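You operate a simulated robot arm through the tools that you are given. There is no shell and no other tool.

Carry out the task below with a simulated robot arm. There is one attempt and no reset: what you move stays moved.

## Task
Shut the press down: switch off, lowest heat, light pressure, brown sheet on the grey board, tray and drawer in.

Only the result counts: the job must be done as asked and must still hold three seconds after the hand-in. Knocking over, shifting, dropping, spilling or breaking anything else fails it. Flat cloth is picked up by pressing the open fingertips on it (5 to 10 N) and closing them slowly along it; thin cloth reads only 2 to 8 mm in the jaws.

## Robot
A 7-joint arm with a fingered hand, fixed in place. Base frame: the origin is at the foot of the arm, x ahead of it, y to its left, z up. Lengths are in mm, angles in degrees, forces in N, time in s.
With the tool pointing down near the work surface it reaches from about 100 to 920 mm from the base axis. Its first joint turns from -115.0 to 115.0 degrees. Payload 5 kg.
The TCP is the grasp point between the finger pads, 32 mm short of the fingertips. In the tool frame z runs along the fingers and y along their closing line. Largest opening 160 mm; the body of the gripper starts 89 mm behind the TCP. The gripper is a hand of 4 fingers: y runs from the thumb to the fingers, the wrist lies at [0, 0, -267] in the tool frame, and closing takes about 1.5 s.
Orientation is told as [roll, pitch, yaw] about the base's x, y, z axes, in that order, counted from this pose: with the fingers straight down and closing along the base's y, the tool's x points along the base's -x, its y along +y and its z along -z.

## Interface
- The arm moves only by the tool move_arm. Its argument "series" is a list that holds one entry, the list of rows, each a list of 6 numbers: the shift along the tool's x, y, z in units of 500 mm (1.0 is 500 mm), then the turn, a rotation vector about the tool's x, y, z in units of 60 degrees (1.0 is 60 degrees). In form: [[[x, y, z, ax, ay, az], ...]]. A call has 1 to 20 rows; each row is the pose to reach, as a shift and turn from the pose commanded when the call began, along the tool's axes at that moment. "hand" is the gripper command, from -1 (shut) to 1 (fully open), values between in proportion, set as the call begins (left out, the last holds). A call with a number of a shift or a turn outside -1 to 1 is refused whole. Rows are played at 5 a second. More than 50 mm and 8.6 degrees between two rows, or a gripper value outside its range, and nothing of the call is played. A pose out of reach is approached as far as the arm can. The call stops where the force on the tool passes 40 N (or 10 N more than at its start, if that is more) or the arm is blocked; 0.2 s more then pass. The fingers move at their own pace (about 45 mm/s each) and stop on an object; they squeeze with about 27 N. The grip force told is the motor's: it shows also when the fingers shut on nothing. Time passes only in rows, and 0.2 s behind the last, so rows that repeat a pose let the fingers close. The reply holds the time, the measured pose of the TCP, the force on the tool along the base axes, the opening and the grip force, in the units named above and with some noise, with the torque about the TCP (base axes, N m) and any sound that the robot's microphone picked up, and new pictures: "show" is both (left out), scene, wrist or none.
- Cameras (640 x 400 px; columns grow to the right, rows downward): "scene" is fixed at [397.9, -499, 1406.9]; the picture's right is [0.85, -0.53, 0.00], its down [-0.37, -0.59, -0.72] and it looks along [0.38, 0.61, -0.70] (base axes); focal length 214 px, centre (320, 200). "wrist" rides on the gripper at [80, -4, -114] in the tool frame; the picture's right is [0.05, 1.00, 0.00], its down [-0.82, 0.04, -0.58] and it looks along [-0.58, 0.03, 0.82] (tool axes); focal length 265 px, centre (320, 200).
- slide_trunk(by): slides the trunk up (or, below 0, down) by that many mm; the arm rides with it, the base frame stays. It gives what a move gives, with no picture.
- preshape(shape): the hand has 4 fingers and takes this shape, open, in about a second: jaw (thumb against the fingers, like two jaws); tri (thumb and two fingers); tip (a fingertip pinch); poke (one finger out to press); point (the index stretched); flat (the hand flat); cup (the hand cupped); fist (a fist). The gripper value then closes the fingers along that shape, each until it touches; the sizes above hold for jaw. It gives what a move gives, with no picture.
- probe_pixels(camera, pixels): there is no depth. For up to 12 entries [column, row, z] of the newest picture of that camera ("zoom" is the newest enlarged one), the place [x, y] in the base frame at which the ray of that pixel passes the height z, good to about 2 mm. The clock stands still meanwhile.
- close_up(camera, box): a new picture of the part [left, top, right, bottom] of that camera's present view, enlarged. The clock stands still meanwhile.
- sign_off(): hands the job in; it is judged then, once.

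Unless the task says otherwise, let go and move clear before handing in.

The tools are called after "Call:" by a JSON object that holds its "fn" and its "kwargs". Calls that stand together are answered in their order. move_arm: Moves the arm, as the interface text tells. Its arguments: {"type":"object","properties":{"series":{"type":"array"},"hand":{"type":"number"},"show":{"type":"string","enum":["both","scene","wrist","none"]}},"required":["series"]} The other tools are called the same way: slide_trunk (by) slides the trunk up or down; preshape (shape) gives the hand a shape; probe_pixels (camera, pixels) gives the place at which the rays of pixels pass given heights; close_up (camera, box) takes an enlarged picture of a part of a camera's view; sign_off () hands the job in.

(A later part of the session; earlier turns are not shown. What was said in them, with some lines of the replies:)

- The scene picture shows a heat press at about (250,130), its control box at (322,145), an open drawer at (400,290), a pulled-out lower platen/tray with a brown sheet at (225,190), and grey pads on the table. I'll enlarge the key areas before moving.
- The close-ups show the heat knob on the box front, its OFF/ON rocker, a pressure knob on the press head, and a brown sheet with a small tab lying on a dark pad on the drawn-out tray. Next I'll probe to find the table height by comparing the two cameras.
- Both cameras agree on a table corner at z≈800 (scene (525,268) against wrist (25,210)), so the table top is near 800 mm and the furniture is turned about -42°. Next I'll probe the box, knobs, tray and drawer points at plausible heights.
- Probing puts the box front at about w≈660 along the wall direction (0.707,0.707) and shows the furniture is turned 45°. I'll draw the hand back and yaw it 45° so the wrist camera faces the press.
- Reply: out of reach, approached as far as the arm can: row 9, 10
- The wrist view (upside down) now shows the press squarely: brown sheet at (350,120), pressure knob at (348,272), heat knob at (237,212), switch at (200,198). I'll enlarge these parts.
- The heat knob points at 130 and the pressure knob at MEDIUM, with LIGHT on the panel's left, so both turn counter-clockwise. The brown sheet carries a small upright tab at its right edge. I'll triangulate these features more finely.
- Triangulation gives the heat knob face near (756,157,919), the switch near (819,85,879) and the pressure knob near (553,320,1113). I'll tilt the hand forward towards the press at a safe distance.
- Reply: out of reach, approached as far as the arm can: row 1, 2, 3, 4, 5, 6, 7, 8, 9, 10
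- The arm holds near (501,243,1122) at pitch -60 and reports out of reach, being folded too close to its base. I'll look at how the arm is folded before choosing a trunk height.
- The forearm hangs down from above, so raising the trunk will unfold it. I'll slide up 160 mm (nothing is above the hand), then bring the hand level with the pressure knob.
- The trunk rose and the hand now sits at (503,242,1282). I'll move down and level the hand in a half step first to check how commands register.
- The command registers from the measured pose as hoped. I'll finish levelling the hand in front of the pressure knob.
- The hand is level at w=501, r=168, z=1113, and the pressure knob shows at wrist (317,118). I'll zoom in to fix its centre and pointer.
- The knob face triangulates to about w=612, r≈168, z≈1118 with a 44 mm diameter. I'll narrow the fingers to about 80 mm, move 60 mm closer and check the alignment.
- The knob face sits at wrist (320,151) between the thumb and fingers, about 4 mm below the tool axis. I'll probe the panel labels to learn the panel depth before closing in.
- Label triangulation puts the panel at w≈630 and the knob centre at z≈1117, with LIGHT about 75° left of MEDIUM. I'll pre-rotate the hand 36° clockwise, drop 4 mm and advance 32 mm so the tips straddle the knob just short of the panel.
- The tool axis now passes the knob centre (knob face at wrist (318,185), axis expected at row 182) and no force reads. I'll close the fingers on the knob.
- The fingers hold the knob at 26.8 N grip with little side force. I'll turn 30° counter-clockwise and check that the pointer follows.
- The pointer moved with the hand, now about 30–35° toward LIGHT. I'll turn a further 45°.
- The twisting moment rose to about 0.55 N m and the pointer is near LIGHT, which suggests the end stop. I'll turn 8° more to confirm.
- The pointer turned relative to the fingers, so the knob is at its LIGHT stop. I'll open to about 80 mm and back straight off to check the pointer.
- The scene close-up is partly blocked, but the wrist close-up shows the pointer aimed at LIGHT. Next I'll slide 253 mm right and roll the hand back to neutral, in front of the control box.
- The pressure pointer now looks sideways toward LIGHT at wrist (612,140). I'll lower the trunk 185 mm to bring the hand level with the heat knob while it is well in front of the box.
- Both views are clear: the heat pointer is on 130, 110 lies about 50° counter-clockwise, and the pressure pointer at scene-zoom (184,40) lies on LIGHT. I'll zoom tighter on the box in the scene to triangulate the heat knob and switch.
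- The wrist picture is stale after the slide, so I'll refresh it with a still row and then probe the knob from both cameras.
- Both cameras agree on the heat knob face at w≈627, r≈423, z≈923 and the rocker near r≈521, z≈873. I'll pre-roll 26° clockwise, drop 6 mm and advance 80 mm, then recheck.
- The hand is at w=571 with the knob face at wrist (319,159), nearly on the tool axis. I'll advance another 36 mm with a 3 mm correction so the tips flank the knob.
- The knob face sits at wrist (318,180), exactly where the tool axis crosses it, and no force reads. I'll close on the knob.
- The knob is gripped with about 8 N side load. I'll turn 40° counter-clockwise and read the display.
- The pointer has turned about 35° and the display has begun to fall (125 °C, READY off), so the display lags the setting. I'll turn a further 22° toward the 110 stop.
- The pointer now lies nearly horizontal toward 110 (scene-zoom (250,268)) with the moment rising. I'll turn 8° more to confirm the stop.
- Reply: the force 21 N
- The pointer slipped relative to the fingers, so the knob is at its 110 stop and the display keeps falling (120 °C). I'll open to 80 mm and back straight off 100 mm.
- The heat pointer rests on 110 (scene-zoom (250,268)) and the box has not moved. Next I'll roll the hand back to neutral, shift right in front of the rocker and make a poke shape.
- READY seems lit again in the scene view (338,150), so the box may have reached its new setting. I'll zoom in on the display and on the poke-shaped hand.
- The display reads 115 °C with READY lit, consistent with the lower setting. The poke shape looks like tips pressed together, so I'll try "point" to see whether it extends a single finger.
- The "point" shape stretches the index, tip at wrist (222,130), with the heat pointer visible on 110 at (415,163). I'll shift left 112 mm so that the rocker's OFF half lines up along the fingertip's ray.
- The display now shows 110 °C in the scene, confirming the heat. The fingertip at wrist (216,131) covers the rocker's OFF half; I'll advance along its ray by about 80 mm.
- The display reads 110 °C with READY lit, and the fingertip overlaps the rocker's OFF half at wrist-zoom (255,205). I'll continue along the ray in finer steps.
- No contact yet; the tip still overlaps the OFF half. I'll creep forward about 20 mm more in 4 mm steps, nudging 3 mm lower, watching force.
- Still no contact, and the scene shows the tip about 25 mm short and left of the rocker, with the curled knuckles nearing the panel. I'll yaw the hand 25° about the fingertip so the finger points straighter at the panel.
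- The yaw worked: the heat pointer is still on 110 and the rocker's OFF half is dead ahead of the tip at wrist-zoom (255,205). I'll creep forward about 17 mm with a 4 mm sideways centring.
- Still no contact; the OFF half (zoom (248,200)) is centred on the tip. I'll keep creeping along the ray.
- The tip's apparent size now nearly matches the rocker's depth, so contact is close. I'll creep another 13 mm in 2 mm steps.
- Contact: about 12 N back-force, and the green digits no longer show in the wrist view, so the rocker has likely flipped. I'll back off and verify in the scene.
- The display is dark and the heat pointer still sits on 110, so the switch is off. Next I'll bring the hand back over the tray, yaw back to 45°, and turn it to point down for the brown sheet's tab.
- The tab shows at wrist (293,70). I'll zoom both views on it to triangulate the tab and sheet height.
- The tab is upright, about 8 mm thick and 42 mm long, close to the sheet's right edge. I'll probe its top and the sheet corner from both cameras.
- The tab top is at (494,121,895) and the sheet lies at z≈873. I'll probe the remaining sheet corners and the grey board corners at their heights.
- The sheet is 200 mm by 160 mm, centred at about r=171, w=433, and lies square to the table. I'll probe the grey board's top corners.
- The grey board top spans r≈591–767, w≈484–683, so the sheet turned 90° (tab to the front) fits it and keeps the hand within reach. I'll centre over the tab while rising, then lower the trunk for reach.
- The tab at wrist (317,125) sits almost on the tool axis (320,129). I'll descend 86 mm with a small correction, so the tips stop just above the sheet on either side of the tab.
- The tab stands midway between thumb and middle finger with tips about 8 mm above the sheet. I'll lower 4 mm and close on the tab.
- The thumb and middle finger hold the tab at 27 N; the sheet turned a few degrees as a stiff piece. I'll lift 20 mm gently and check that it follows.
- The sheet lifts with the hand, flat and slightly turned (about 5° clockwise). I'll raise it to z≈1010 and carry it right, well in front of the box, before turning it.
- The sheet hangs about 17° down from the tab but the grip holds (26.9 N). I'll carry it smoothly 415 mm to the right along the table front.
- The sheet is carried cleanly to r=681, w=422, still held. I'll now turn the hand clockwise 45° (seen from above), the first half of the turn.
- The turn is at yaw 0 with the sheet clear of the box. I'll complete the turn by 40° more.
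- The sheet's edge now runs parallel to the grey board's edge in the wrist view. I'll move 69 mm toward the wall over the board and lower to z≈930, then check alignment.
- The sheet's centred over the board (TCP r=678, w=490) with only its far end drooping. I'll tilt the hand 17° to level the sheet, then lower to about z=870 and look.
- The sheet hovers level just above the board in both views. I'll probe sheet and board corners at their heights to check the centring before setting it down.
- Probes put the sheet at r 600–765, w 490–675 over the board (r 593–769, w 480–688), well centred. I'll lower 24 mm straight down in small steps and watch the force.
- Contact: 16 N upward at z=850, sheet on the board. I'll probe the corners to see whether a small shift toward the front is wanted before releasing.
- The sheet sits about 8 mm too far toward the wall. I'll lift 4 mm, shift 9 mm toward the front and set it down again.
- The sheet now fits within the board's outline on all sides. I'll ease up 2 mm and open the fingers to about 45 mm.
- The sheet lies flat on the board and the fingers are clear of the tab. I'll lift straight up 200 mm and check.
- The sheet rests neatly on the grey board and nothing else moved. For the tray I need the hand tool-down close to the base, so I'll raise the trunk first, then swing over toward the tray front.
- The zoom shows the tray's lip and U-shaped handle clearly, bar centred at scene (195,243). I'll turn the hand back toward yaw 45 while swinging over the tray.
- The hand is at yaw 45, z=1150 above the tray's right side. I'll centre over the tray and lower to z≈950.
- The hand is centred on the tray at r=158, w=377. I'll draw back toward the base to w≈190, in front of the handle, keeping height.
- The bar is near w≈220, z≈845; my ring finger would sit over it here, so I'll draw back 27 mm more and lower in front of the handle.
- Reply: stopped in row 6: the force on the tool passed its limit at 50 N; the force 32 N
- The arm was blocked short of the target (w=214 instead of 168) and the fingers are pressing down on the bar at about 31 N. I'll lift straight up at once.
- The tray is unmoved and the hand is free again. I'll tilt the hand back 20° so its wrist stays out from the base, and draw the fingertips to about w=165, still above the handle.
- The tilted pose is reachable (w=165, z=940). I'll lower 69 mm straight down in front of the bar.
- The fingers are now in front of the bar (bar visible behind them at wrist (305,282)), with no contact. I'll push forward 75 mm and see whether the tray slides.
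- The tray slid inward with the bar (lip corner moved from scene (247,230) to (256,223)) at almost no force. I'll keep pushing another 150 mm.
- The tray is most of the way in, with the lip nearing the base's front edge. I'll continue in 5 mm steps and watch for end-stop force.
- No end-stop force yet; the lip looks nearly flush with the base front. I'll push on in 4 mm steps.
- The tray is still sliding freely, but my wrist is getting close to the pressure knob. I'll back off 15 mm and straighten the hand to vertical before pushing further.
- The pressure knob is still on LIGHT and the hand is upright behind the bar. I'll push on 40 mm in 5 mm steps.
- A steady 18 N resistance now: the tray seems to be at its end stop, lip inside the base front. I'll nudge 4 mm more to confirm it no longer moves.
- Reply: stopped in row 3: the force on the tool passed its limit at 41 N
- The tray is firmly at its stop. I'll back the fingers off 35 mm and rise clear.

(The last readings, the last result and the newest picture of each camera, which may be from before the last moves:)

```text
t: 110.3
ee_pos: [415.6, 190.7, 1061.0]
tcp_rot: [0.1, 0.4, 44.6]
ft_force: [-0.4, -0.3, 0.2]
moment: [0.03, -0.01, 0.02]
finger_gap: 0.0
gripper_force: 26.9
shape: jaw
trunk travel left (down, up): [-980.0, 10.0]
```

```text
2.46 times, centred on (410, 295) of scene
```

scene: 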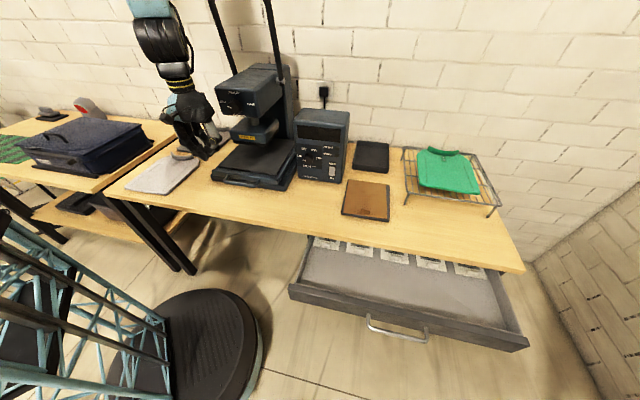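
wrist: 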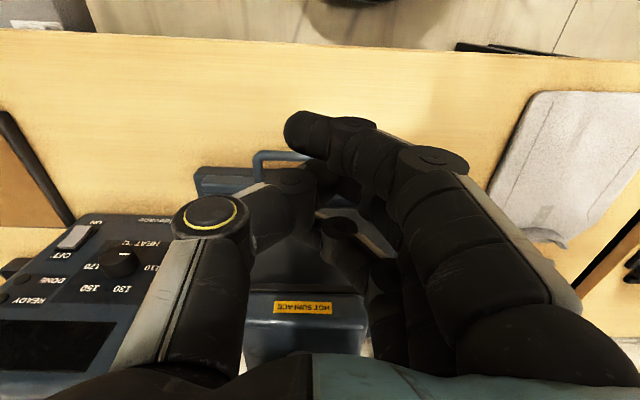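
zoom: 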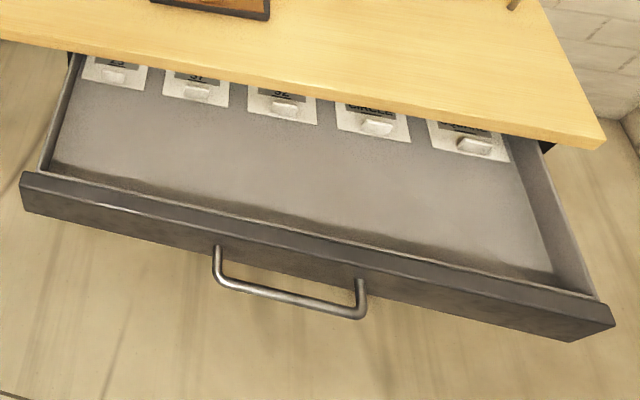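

The tray is fully in, and heat, pressure, switch and sheet all look right. Next I'll carry the hand right to free space in front of the drawer at w≈90, r≈640.

Call:
{"fn": "move_arm", "kwargs": {"series": [[[0.045, -0.064, 0, 0, 0, 0], [0.09, -0.128, 0, 0, 0, 0], [0.135, -0.192, 0, 0, 0, 0], [0.18, -0.257, 0, 0, 0, 0], [0.225, -0.321, 0, 0, 0, 0], [0.27, -0.385, 0, 0, 0, 0], [0.315, -0.449, 0, 0, 0, 0], [0.36, -0.513, 0, 0, 0, 0], [0.405, -0.577, 0, 0, 0, 0], [0.45, -0.641, 0, 0, 0, 0], [0.495, -0.705, 0, 0, 0, 0], [0.54, -0.769, 0, 0, 0, 0], [0.585, -0.833, 0, 0, 0, 0], [0.63, -0.897, 0, 0, 0, 0], [0.676, -0.962, 0, 0, 0, 0]]], "show": "both"}}

```text
t: 113.5
ee_pos: [516.0, -392.0, 1064.3]
tcp_rot: [0.2, 0.3, 44.6]
ft_force: [0.7, -0.3, -0.1]
moment: [0.02, 0.0, 0.02]
finger_gap: 0.0
gripper_force: 26.9
shape: jaw
trunk travel left (down, up): [-980.0, 10.0]
```

scene: 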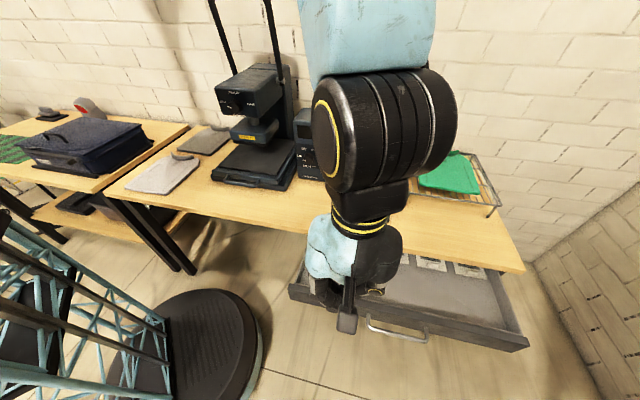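
wrist: 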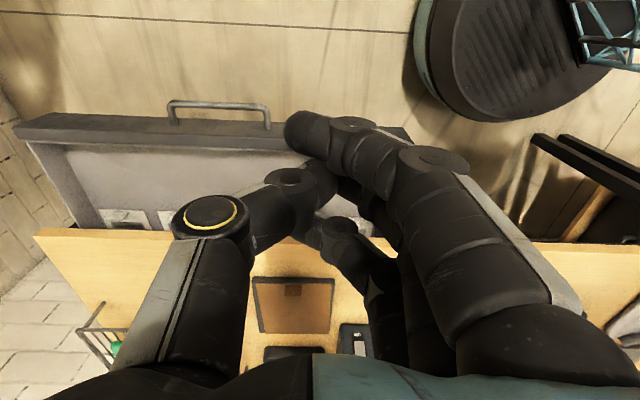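

The drawer handle shows at wrist (218,103) and scene (397,336). I'll probe handle and drawer-front points from both cameras for their height.

Call:
{"fn": "probe_pixels", "kwargs": {"camera": "wrist", "pixels": [[218, 103, 640], [218, 103, 670], [218, 103, 700], [218, 103, 730], [15, 127, 700], [15, 127, 730], [15, 127, 760]]}}

Call:
{"fn": "probe_pixels", "kwargs": {"camera": "scene", "pixels": [[397, 336, 640], [397, 336, 670], [397, 336, 700], [397, 336, 730], [529, 341, 700], [529, 341, 730], [529, 341, 760]]}}

Call:
{"fn": "close_up", "kwargs": {"camera": "wrist", "box": [0, 80, 340, 260]}}

```text
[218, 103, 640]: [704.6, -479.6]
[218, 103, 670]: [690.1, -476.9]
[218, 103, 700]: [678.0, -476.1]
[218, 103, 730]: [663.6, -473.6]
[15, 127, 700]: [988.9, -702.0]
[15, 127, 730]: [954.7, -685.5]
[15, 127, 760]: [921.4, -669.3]
```

```text
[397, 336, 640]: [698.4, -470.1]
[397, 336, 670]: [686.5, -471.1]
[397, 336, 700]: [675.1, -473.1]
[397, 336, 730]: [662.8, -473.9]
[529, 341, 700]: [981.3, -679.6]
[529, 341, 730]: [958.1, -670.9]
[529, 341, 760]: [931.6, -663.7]
```

```text
1.88 times, centred on (170, 170) of wrist
```

zoom: 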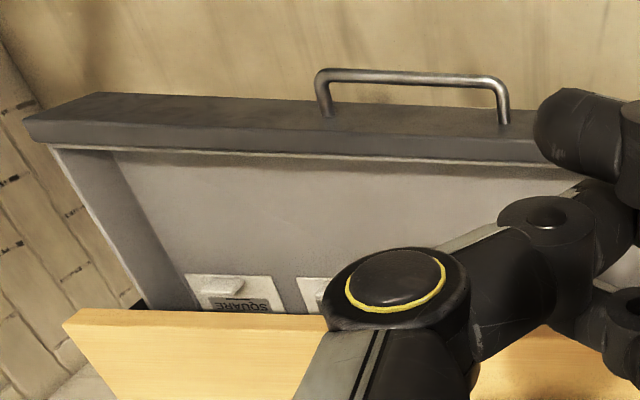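

The drawer front's top edge is near z≈745 and the handle around z≈715, w≈138, r≈809, but the two views are nearly parallel. I'll lower the trunk 250 mm in free space for a better look.

Call:
{"fn": "slide_trunk", "kwargs": {"by": -250}}

Call:
{"fn": "move_arm", "kwargs": {"series": [[[0, 0, 0, 0, 0, 0]]], "show": "both"}}

Call:
{"fn": "close_up", "kwargs": {"camera": "wrist", "box": [0, 80, 340, 300]}}

```text
t: 116.1
ee_pos: [516.8, -389.8, 814.9]
tcp_rot: [0.1, 0.4, 44.6]
ft_force: [0.2, -0.1, -0.3]
moment: [0.01, 0.0, 0.03]
finger_gap: 0.0
gripper_force: 27.2
shape: jaw
trunk travel left (down, up): [-730.0, 260.0]
```

```text
t: 116.5
ee_pos: [516.2, -389.2, 814.9]
tcp_rot: [0.2, 0.5, 44.5]
ft_force: [-0.1, -0.7, -0.4]
moment: [0.01, 0.01, 0.02]
finger_gap: 0.0
gripper_force: 27.0
shape: jaw
trunk travel left (down, up): [-730.0, 260.0]
```

scene: 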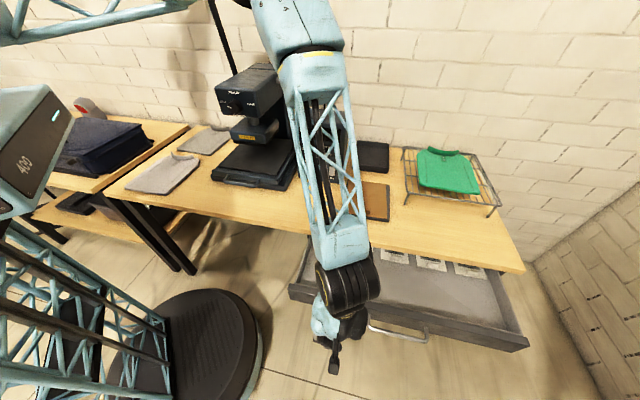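
wrist: 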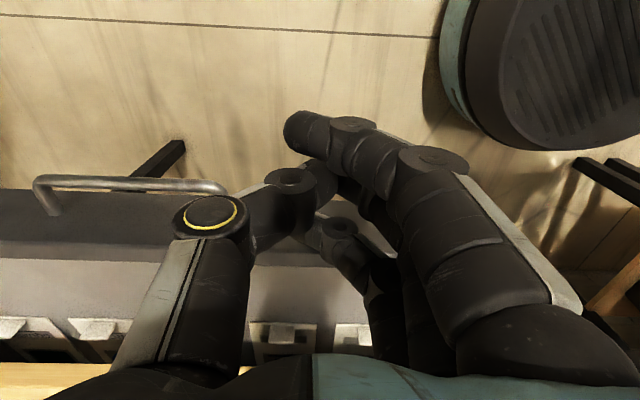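

```text
1.82 times, centred on (170, 190) of wrist
```

zoom: 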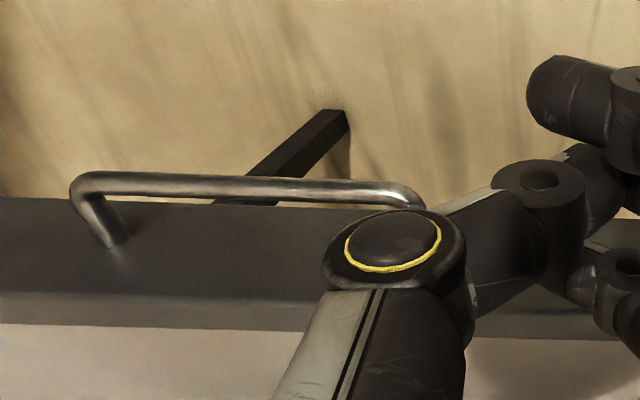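

Now the wrist sees the handle bar from (41,179) to (222,187), a much better baseline. I'll probe its centre at several heights.

Call:
{"fn": "probe_pixels", "kwargs": {"camera": "wrist", "pixels": [[131, 183, 690], [131, 183, 700], [131, 183, 710], [131, 183, 720], [131, 183, 730], [41, 179, 710], [222, 187, 710], [100, 192, 745], [100, 247, 745]]}}

Call:
{"fn": "probe_pixels", "kwargs": {"camera": "scene", "pixels": [[397, 336, 690], [397, 336, 700], [397, 336, 710], [397, 336, 720], [397, 336, 730], [426, 340, 710]]}}

```text
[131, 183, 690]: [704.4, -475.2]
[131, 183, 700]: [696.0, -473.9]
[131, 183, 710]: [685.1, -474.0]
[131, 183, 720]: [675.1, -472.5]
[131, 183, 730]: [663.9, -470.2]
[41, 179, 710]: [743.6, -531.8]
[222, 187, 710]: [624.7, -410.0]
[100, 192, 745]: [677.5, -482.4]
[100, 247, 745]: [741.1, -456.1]
```

```text
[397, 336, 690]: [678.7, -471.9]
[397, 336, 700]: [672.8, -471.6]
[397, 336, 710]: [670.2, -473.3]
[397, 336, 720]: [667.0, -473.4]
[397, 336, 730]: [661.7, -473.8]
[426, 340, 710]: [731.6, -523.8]
```

The handle bar triangulates to z≈728, w≈136, r≈805, standing about 50 mm off the drawer front. I'll move right to its centre line, keeping in front of it, then lower.

Call:
{"fn": "move_arm", "kwargs": {"series": [[[0.01, -0.066, 0, 0, 0, 0], [0.02, -0.133, 0, 0, 0, 0], [0.03, -0.199, 0, 0, 0, 0], [0.035, -0.265, 0, 0, 0, 0], [0.035, -0.332, 0, 0, 0, 0]]], "show": "both"}}

Call:
{"fn": "close_up", "kwargs": {"camera": "wrist", "box": [140, 80, 480, 300]}}

```text
t: 117.7
ee_pos: [620.4, -521.4, 815.3]
tcp_rot: [0.2, 0.5, 44.6]
ft_force: [-0.6, 0.0, 0.7]
moment: [0.02, 0.02, 0.0]
finger_gap: 0.0
gripper_force: 26.9
shape: jaw
trunk travel left (down, up): [-730.0, 260.0]
```

scene: 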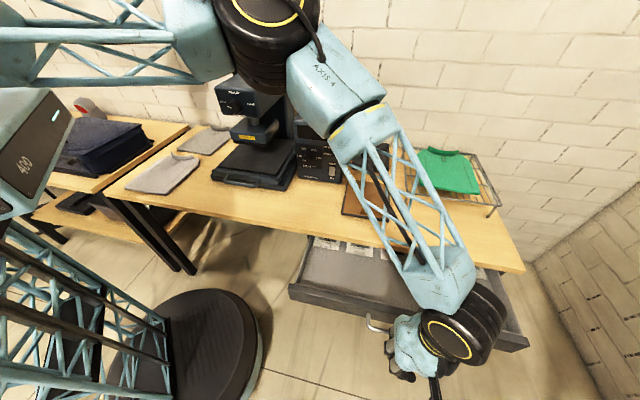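
wrist: 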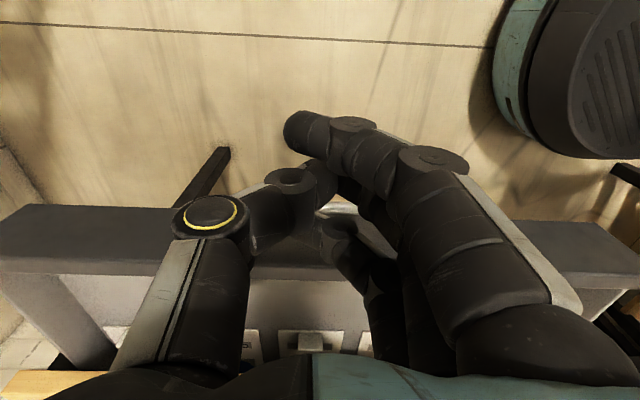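

```text
1.82 times, centred on (310, 190) of wrist
```

zoom: 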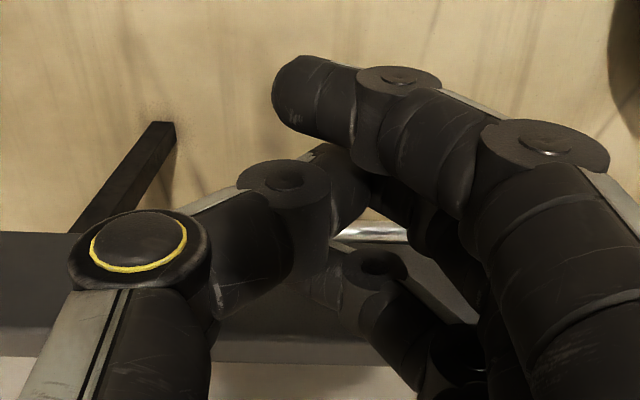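

The hand is at w=70, r=807 with the bar beyond the ring finger. I'll lower 75 mm in front of it.

Call:
{"fn": "move_arm", "kwargs": {"series": [[[0, 0, 0.04, 0, 0, 0], [0, 0, 0.08, 0, 0, 0], [0, 0, 0.12, 0, 0, 0], [0, 0, 0.15, 0, 0, 0]]], "show": "both"}}

Call:
{"fn": "close_up", "kwargs": {"camera": "wrist", "box": [140, 80, 480, 300]}}

Call:
{"fn": "close_up", "kwargs": {"camera": "scene", "box": [280, 230, 540, 400]}}

```text
t: 118.7
ee_pos: [620.9, -522.0, 738.9]
tcp_rot: [0.2, 0.5, 44.6]
ft_force: [-0.8, 0.4, 0.5]
moment: [0.03, 0.01, -0.01]
finger_gap: 0.0
gripper_force: 27.2
shape: jaw
trunk travel left (down, up): [-730.0, 260.0]
```

scene: 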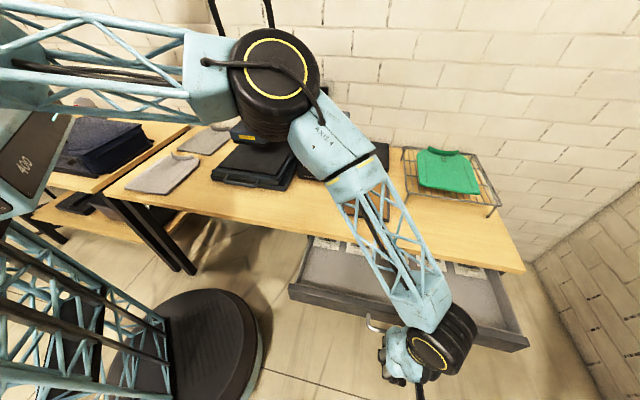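
wrist: 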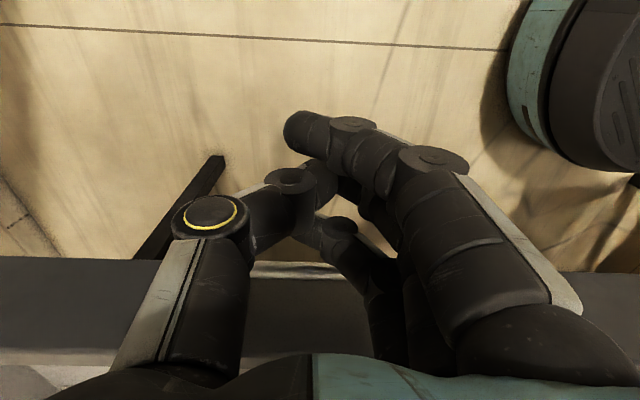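

```text
1.82 times, centred on (310, 190) of wrist
```

zoom: 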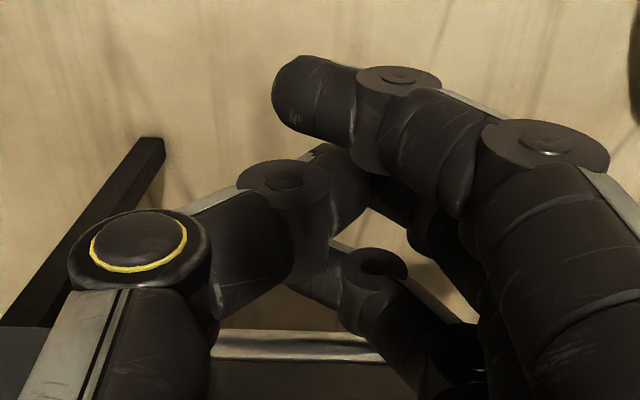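

```text
2.35 times, centred on (410, 315) of scene
```

zoom: 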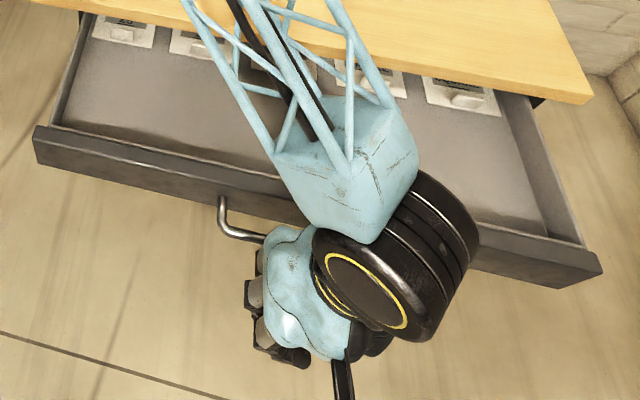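

The bar is visible just ahead of the fingers at wrist (300,270). I'll push forward 80 mm in 10 mm steps and check the drawer follows.

Call:
{"fn": "move_arm", "kwargs": {"series": [[[-0.02, 0, 0, 0, 0, 0], [-0.04, 0, 0, 0, 0, 0], [-0.06, 0, 0, 0, 0, 0], [-0.08, 0, 0, 0, 0, 0], [-0.1, 0, 0, 0, 0, 0], [-0.12, 0, 0, 0, 0, 0], [-0.14, 0, 0, 0, 0, 0], [-0.16, 0, 0, 0, 0, 0]]], "show": "both"}}

Call:
{"fn": "close_up", "kwargs": {"camera": "scene", "box": [280, 220, 540, 390]}}

```text
t: 120.5
ee_pos: [677.2, -463.9, 739.5]
tcp_rot: [0.1, 0.3, 44.5]
ft_force: [0.0, 1.3, 0.5]
moment: [-0.03, 0.0, 0.04]
finger_gap: 0.0
gripper_force: 26.7
shape: jaw
trunk travel left (down, up): [-730.0, 260.0]
```

scene: 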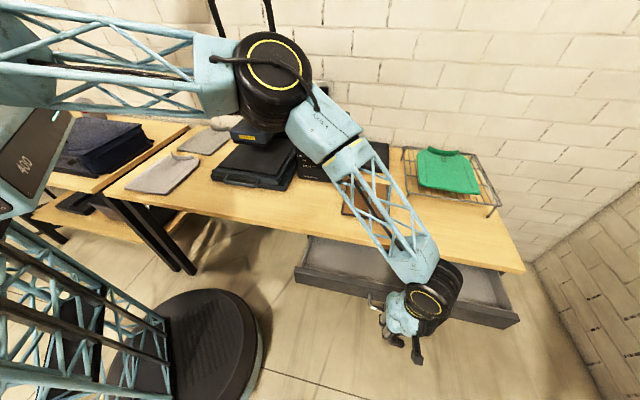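
wrist: 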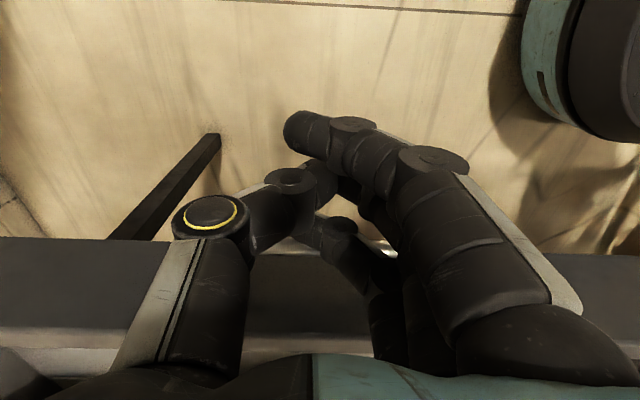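

```text
2.35 times, centred on (410, 305) of scene
```

zoom: 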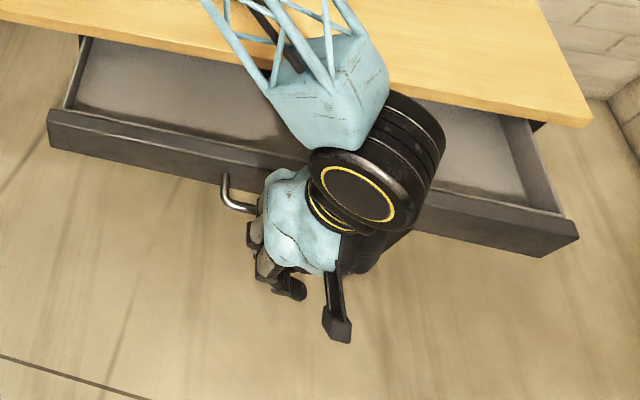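

The drawer slides in freely (front edge moved from zoom row ~130 to ~115). I'll continue another 70 mm.

Call:
{"fn": "move_arm", "kwargs": {"series": [[[-0.02, 0, 0, 0, 0, 0], [-0.04, 0, 0, 0, 0, 0], [-0.06, 0, 0, 0, 0, 0], [-0.08, 0, 0, 0, 0, 0], [-0.1, 0, 0, 0, 0, 0], [-0.12, 0, 0, 0, 0, 0], [-0.14, 0, 0, 0, 0, 0]]], "show": "both"}}

Call:
{"fn": "close_up", "kwargs": {"camera": "scene", "box": [280, 200, 540, 370]}}

```text
t: 122.1
ee_pos: [726.0, -414.4, 738.6]
tcp_rot: [0.1, 0.4, 44.6]
ft_force: [-0.2, 0.0, 0.7]
moment: [0.0, 0.03, 0.01]
finger_gap: 0.0
gripper_force: 26.9
shape: jaw
trunk travel left (down, up): [-730.0, 260.0]
```

scene: 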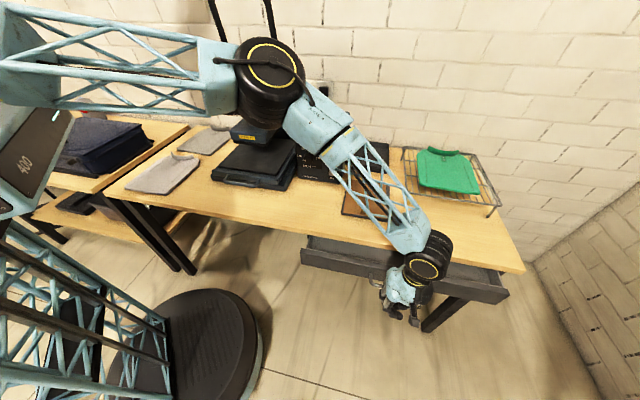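
wrist: 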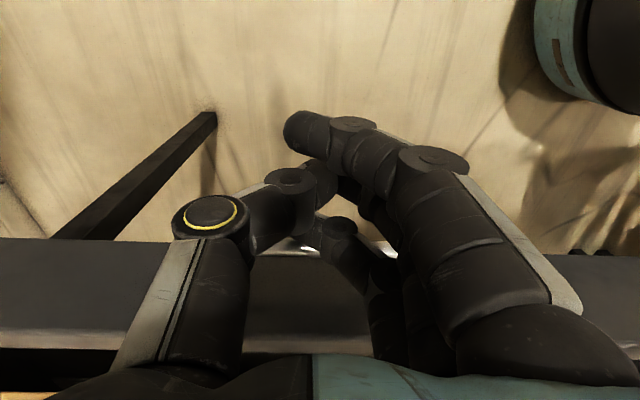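

```text
2.35 times, centred on (410, 285) of scene
```

zoom: 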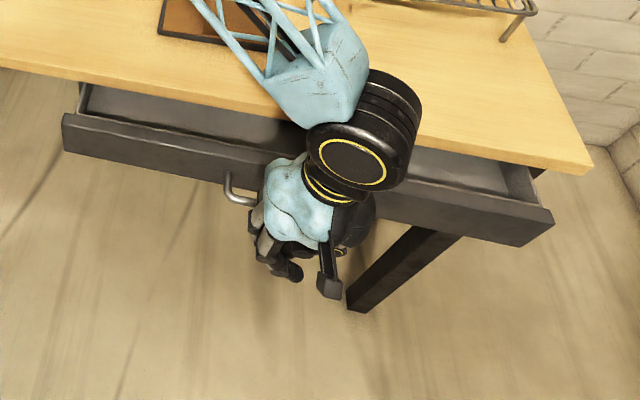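

No resistance yet, and the drawer is mostly in. I'll push on in 6 mm steps.

Call:
{"fn": "move_arm", "kwargs": {"series": [[[-0.012, 0, 0, 0, 0, 0], [-0.024, 0, 0, 0, 0, 0], [-0.036, 0, 0, 0, 0, 0], [-0.048, 0, 0, 0, 0, 0], [-0.06, 0, 0, 0, 0, 0], [-0.072, 0, 0, 0, 0, 0]]], "show": "both"}}

Call:
{"fn": "close_up", "kwargs": {"camera": "scene", "box": [280, 200, 540, 370]}}

```text
t: 123.5
ee_pos: [752.7, -388.7, 739.4]
tcp_rot: [0.1, 0.5, 44.7]
ft_force: [0.7, 0.9, 0.4]
moment: [0.0, 0.01, 0.05]
finger_gap: 0.1
gripper_force: 27.4
shape: jaw
trunk travel left (down, up): [-730.0, 260.0]
```

scene: 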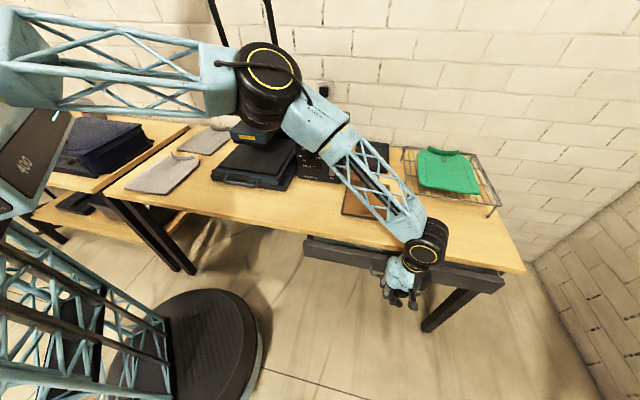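
wrist: 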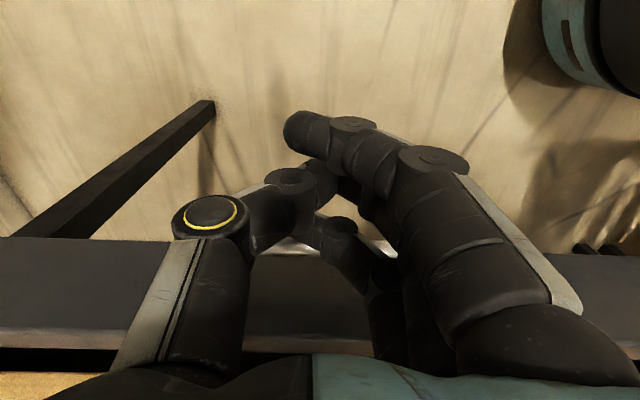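

```text
2.35 times, centred on (410, 285) of scene
```

zoom: 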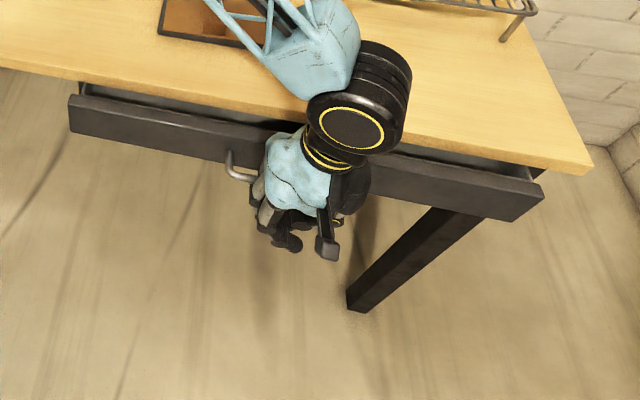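

The drawer front is close under the table edge now. I'll push on in 5 mm steps until the stop.

Call:
{"fn": "move_arm", "kwargs": {"series": [[[-0.01, 0, 0, 0, 0, 0], [-0.02, 0, 0, 0, 0, 0], [-0.03, 0, 0, 0, 0, 0], [-0.04, 0, 0, 0, 0, 0], [-0.05, 0, 0, 0, 0, 0]]], "show": "both"}}

Call:
{"fn": "close_up", "kwargs": {"camera": "scene", "box": [280, 200, 540, 370]}}

```text
t: 124.7
ee_pos: [769.6, -371.1, 739.7]
tcp_rot: [0.1, 0.4, 44.6]
ft_force: [-0.3, -1.0, 0.4]
moment: [0.03, 0.01, -0.02]
finger_gap: 0.0
gripper_force: 27.3
shape: jaw
trunk travel left (down, up): [-730.0, 260.0]
```

scene: 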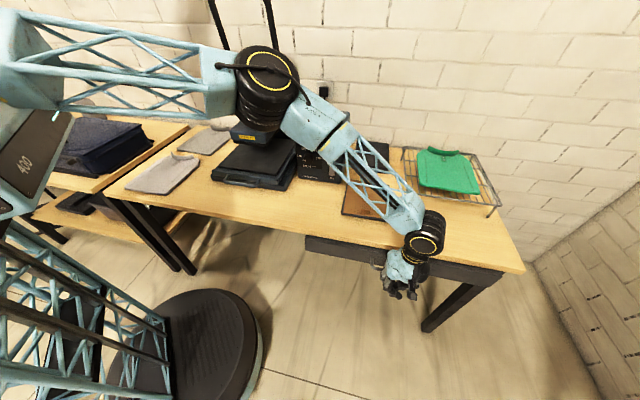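
wrist: 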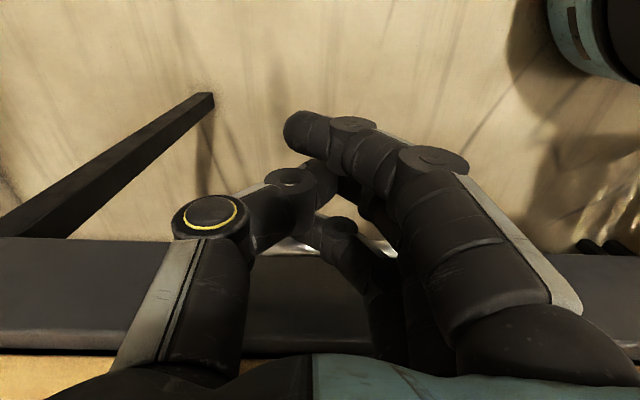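

```text
2.35 times, centred on (410, 285) of scene
```

zoom: 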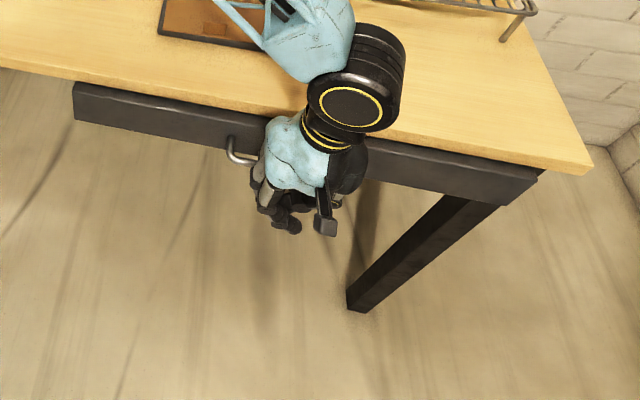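

The drawer front is almost flush under the table edge and still moving freely. I'll continue in 3 mm steps.

Call:
{"fn": "move_arm", "kwargs": {"series": [[[-0.006, 0, 0, 0, 0, 0], [-0.012, 0, 0, 0, 0, 0], [-0.018, 0, 0, 0, 0, 0], [-0.024, 0, 0, 0, 0, 0], [-0.03, 0, 0, 0, 0, 0], [-0.036, 0, 0, 0, 0, 0]]], "show": "both"}}

Call:
{"fn": "close_up", "kwargs": {"camera": "scene", "box": [280, 200, 540, 370]}}

```text
t: 126.1
ee_pos: [781.4, -360.7, 738.5]
tcp_rot: [0.1, 0.5, 44.6]
ft_force: [-1.9, -1.5, -0.2]
moment: [0.02, 0.01, 0.04]
finger_gap: 0.0
gripper_force: 27.3
shape: jaw
trunk travel left (down, up): [-730.0, 260.0]
```

scene: 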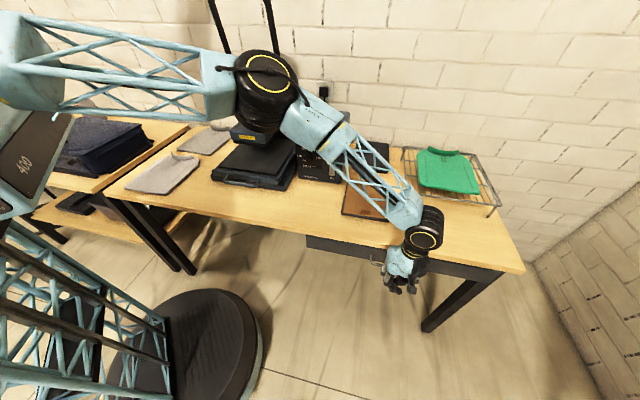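
wrist: 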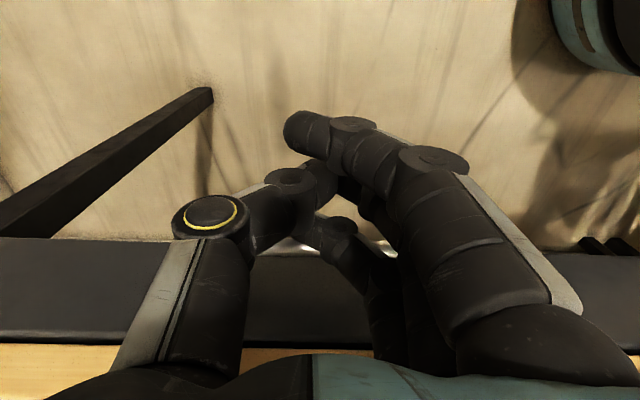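

```text
2.35 times, centred on (410, 285) of scene
```

zoom: 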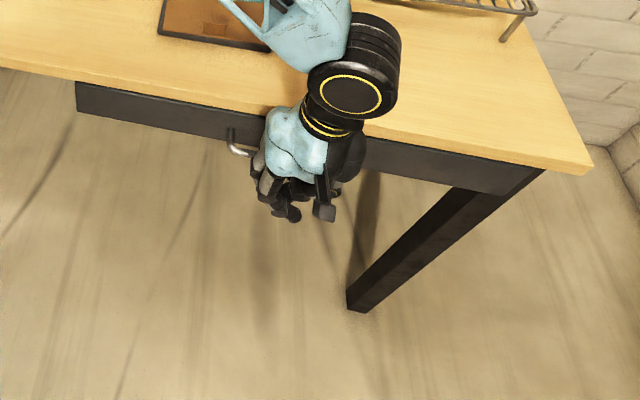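

A light 2.4 N back-force appears and the drawer front lies just under the edge. I'll nudge a few millimetres more to find the stop.

Call:
{"fn": "move_arm", "kwargs": {"series": [[[-0.005, 0, 0, 0, 0, 0], [-0.01, 0, 0, 0, 0, 0], [-0.015, 0, 0, 0, 0, 0], [-0.02, 0, 0, 0, 0, 0]]], "show": "both"}}

Call:
{"fn": "close_up", "kwargs": {"camera": "scene", "box": [280, 200, 540, 370]}}

```text
t: 127.1
ee_pos: [781.9, -359.6, 737.8]
tcp_rot: [0.2, 1.0, 44.5]
ft_force: [-18.0, -17.5, 6.2]
moment: [0.11, 0.0, 0.2]
finger_gap: 0.0
gripper_force: 27.4
shape: jaw
trunk travel left (down, up): [-730.0, 260.0]
stopped in row 4: the force on the tool passed its limit at 43 N (the readings are from after the stop); the commanded pose is now the measured one
```

scene: 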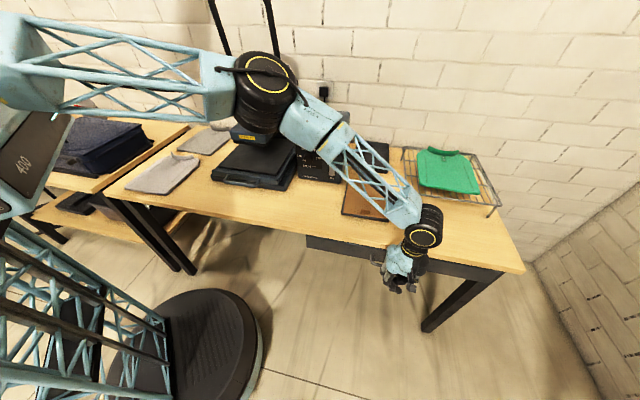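
wrist: 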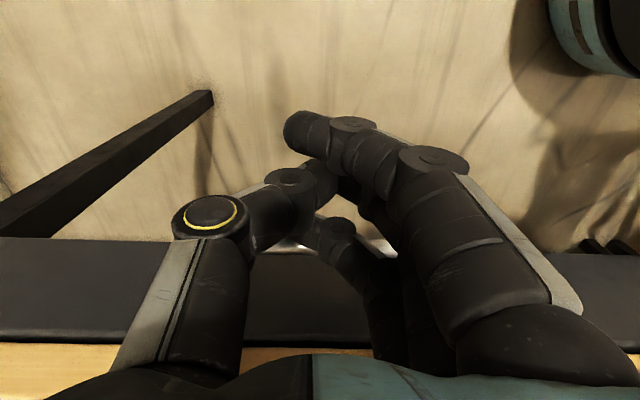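

```text
2.35 times, centred on (410, 285) of scene
```

zoom: 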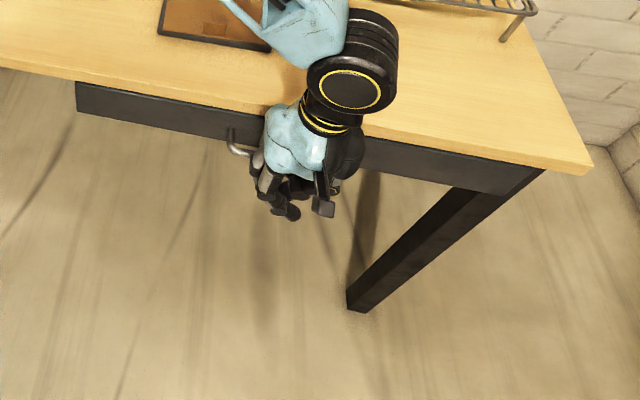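

The drawer is at its stop, its front flush under the table edge. I'll back off 60 mm, then rise clear and inspect everything.

Call:
{"fn": "move_arm", "kwargs": {"series": [[[0.03, 0, 0, 0, 0, 0], [0.07, 0, 0, 0, 0, 0], [0.12, 0, 0, 0, 0, 0], [0.16, 0, 0, 0, 0, 0], [0.16, 0, -0.08, 0, 0, 0], [0.16, 0, -0.16, 0, 0, 0], [0.16, 0, -0.24, 0, 0, 0], [0.16, 0, -0.32, 0, 0, 0], [0.16, 0, -0.4, 0, 0, 0], [0.16, 0, -0.48, 0, 0, 0]]], "show": "both"}}

Call:
{"fn": "close_up", "kwargs": {"camera": "wrist", "box": [0, 0, 640, 300]}}

```text
t: 129.3
ee_pos: [730.5, -410.3, 980.2]
tcp_rot: [0.2, 0.8, 44.6]
ft_force: [-0.3, 0.5, -0.3]
moment: [-0.05, -0.03, 0.02]
finger_gap: 0.0
gripper_force: 27.7
shape: jaw
trunk travel left (down, up): [-730.0, 260.0]
```

scene: 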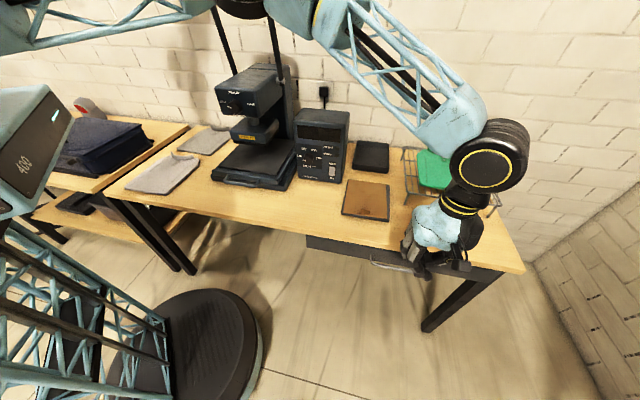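
wrist: 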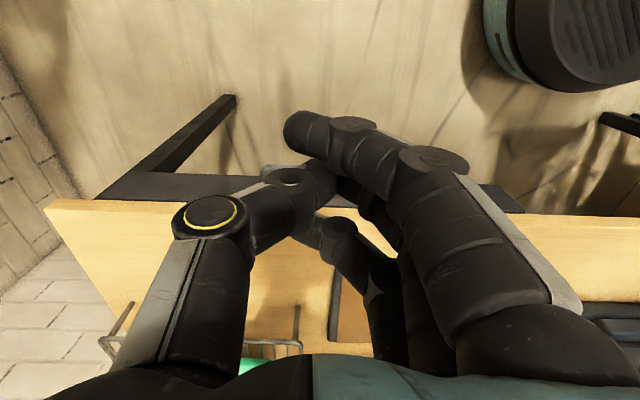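

```text
1.00 times, centred on (320, 150) of wrist (not enlarged: the box is as wide or as high as the picture)
```

zoom: 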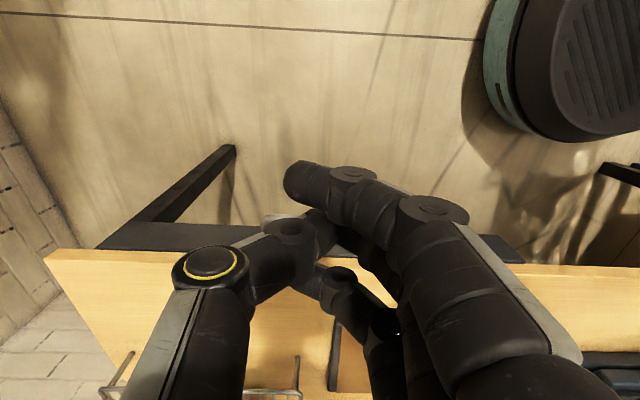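

The drawer is closed. I'll move the arm aside so the scene camera can see the whole bench for a final check.

Call:
{"fn": "move_arm", "kwargs": {"series": [[[0.03, 0.02, -0.05, 0, 0, 0], [0.06, 0.06, -0.1, 0, 0, 0], [0.09, 0.12, -0.14, 0, 0, 0], [0.12, 0.19, -0.17, 0, 0, 0], [0.15, 0.26, -0.2, 0, 0, 0], [0.18, 0.33, -0.2, 0, 0, 0], [0.21, 0.4, -0.2, 0, 0, 0], [0.24, 0.47, -0.2, 0, 0, 0], [0.27, 0.54, -0.2, 0, 0, 0], [0.3, 0.6, -0.2, 0, 0, 0], [0.333, 0.654, -0.2, 0, 0, 0]]], "show": "both"}}

Call:
{"fn": "close_up", "kwargs": {"camera": "scene", "box": [200, 50, 440, 230]}}

Call:
{"fn": "close_up", "kwargs": {"camera": "scene", "box": [280, 130, 540, 340]}}

Call:
{"fn": "close_up", "kwargs": {"camera": "scene", "box": [0, 50, 240, 240]}}

```text
t: 131.7
ee_pos: [382.0, -293.6, 1081.9]
tcp_rot: [0.2, 0.9, 44.6]
ft_force: [-0.1, -0.1, 0.1]
moment: [0.03, -0.03, -0.03]
finger_gap: 0.0
gripper_force: 27.1
shape: jaw
trunk travel left (down, up): [-730.0, 260.0]
```

scene: 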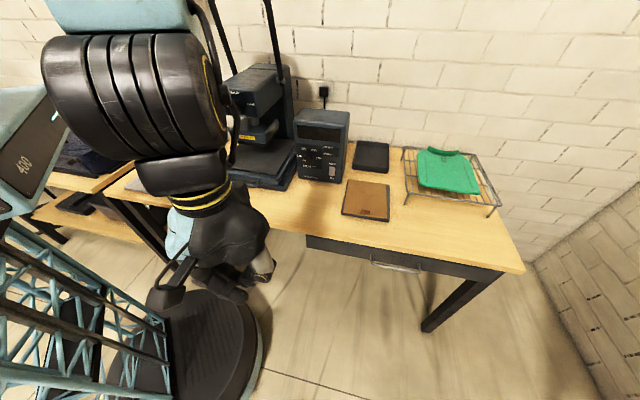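
wrist: 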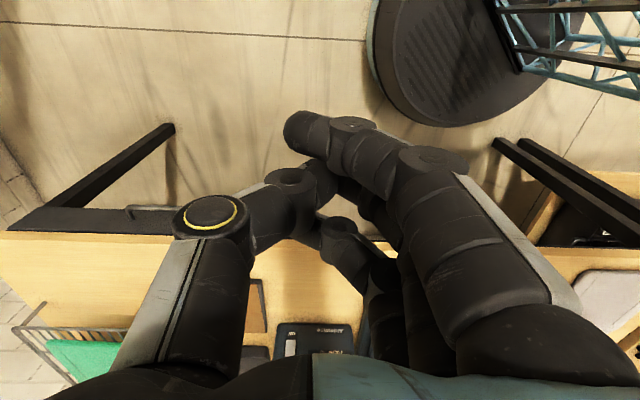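

```text
2.22 times, centred on (320, 140) of scene
```

zoom: 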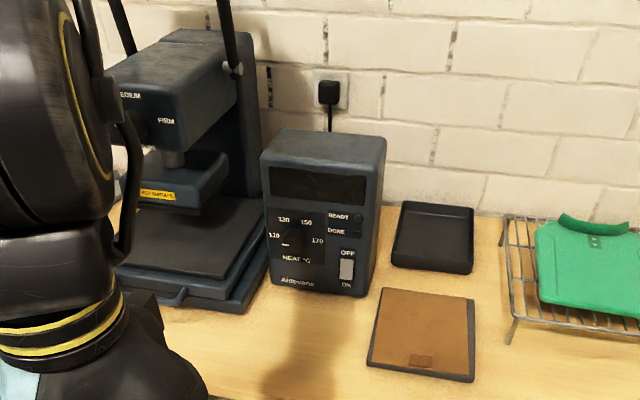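

```text
1.90 times, centred on (410, 235) of scene
```

zoom: 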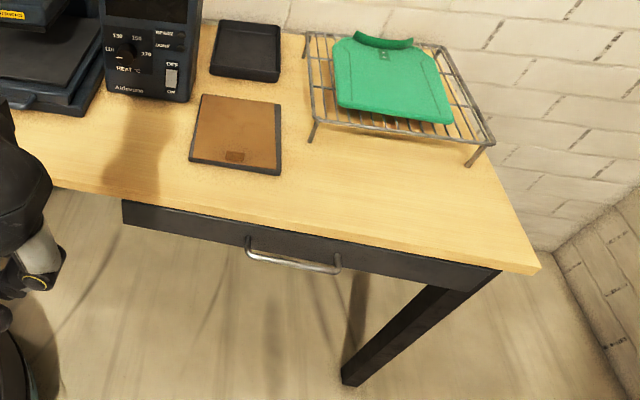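

```text
2.11 times, centred on (120, 145) of scene
```

zoom: 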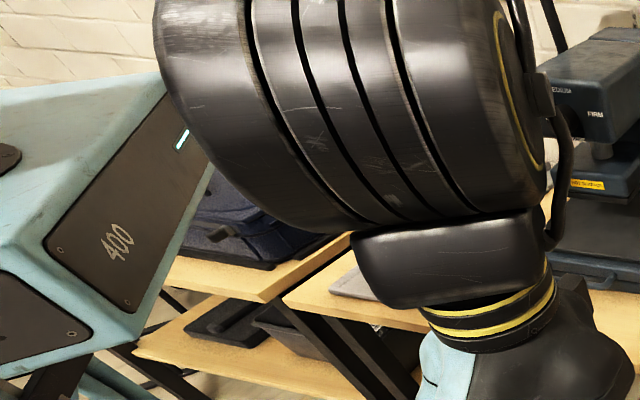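

The final views show the drawer shut (scene zoom (295,255)), the tray fully in, the brown sheet flat on the grey board, the display dark with the rocker OFF and heat on 110. The last clear view of the pressure knob, after the tray push, had it on LIGHT. The hand is empty and clear, so I'm handing in.

Call:
{"fn": "sign_off", "kwargs": {}}

```text
The job is handed in.
```

I shut the press down as asked and handed the job in. I don't know the result of the judging yet.

- **Switch:** the rocker is pressed to OFF and the display has gone dark.
- **Heat:** the knob is at its lowest stop. The display settled at 110 °C before I switched off.
- **Pressure:** the knob is turned to its LIGHT stop. My last clear view of it was after the tray push, and nothing went near it after that.
- **Brown sheet:** it lies flat on the grey board, turned 90° so that it fits within the edges.
- **Tray:** it is pushed in until it stopped moving. On my first try the arm couldn't get back far enough and briefly pressed down on the tray handle (the 50 N force limit stopped it). The tray did not shift, and I came in again at a different angle.
- **Drawer:** it is pushed in until it stopped moving, with its front flush under the table edge.

I saw nothing else shifted, tipped or dropped. In the final views the arm hid the left-hand bench and part of the press head. The hand is empty and clear of the bench.
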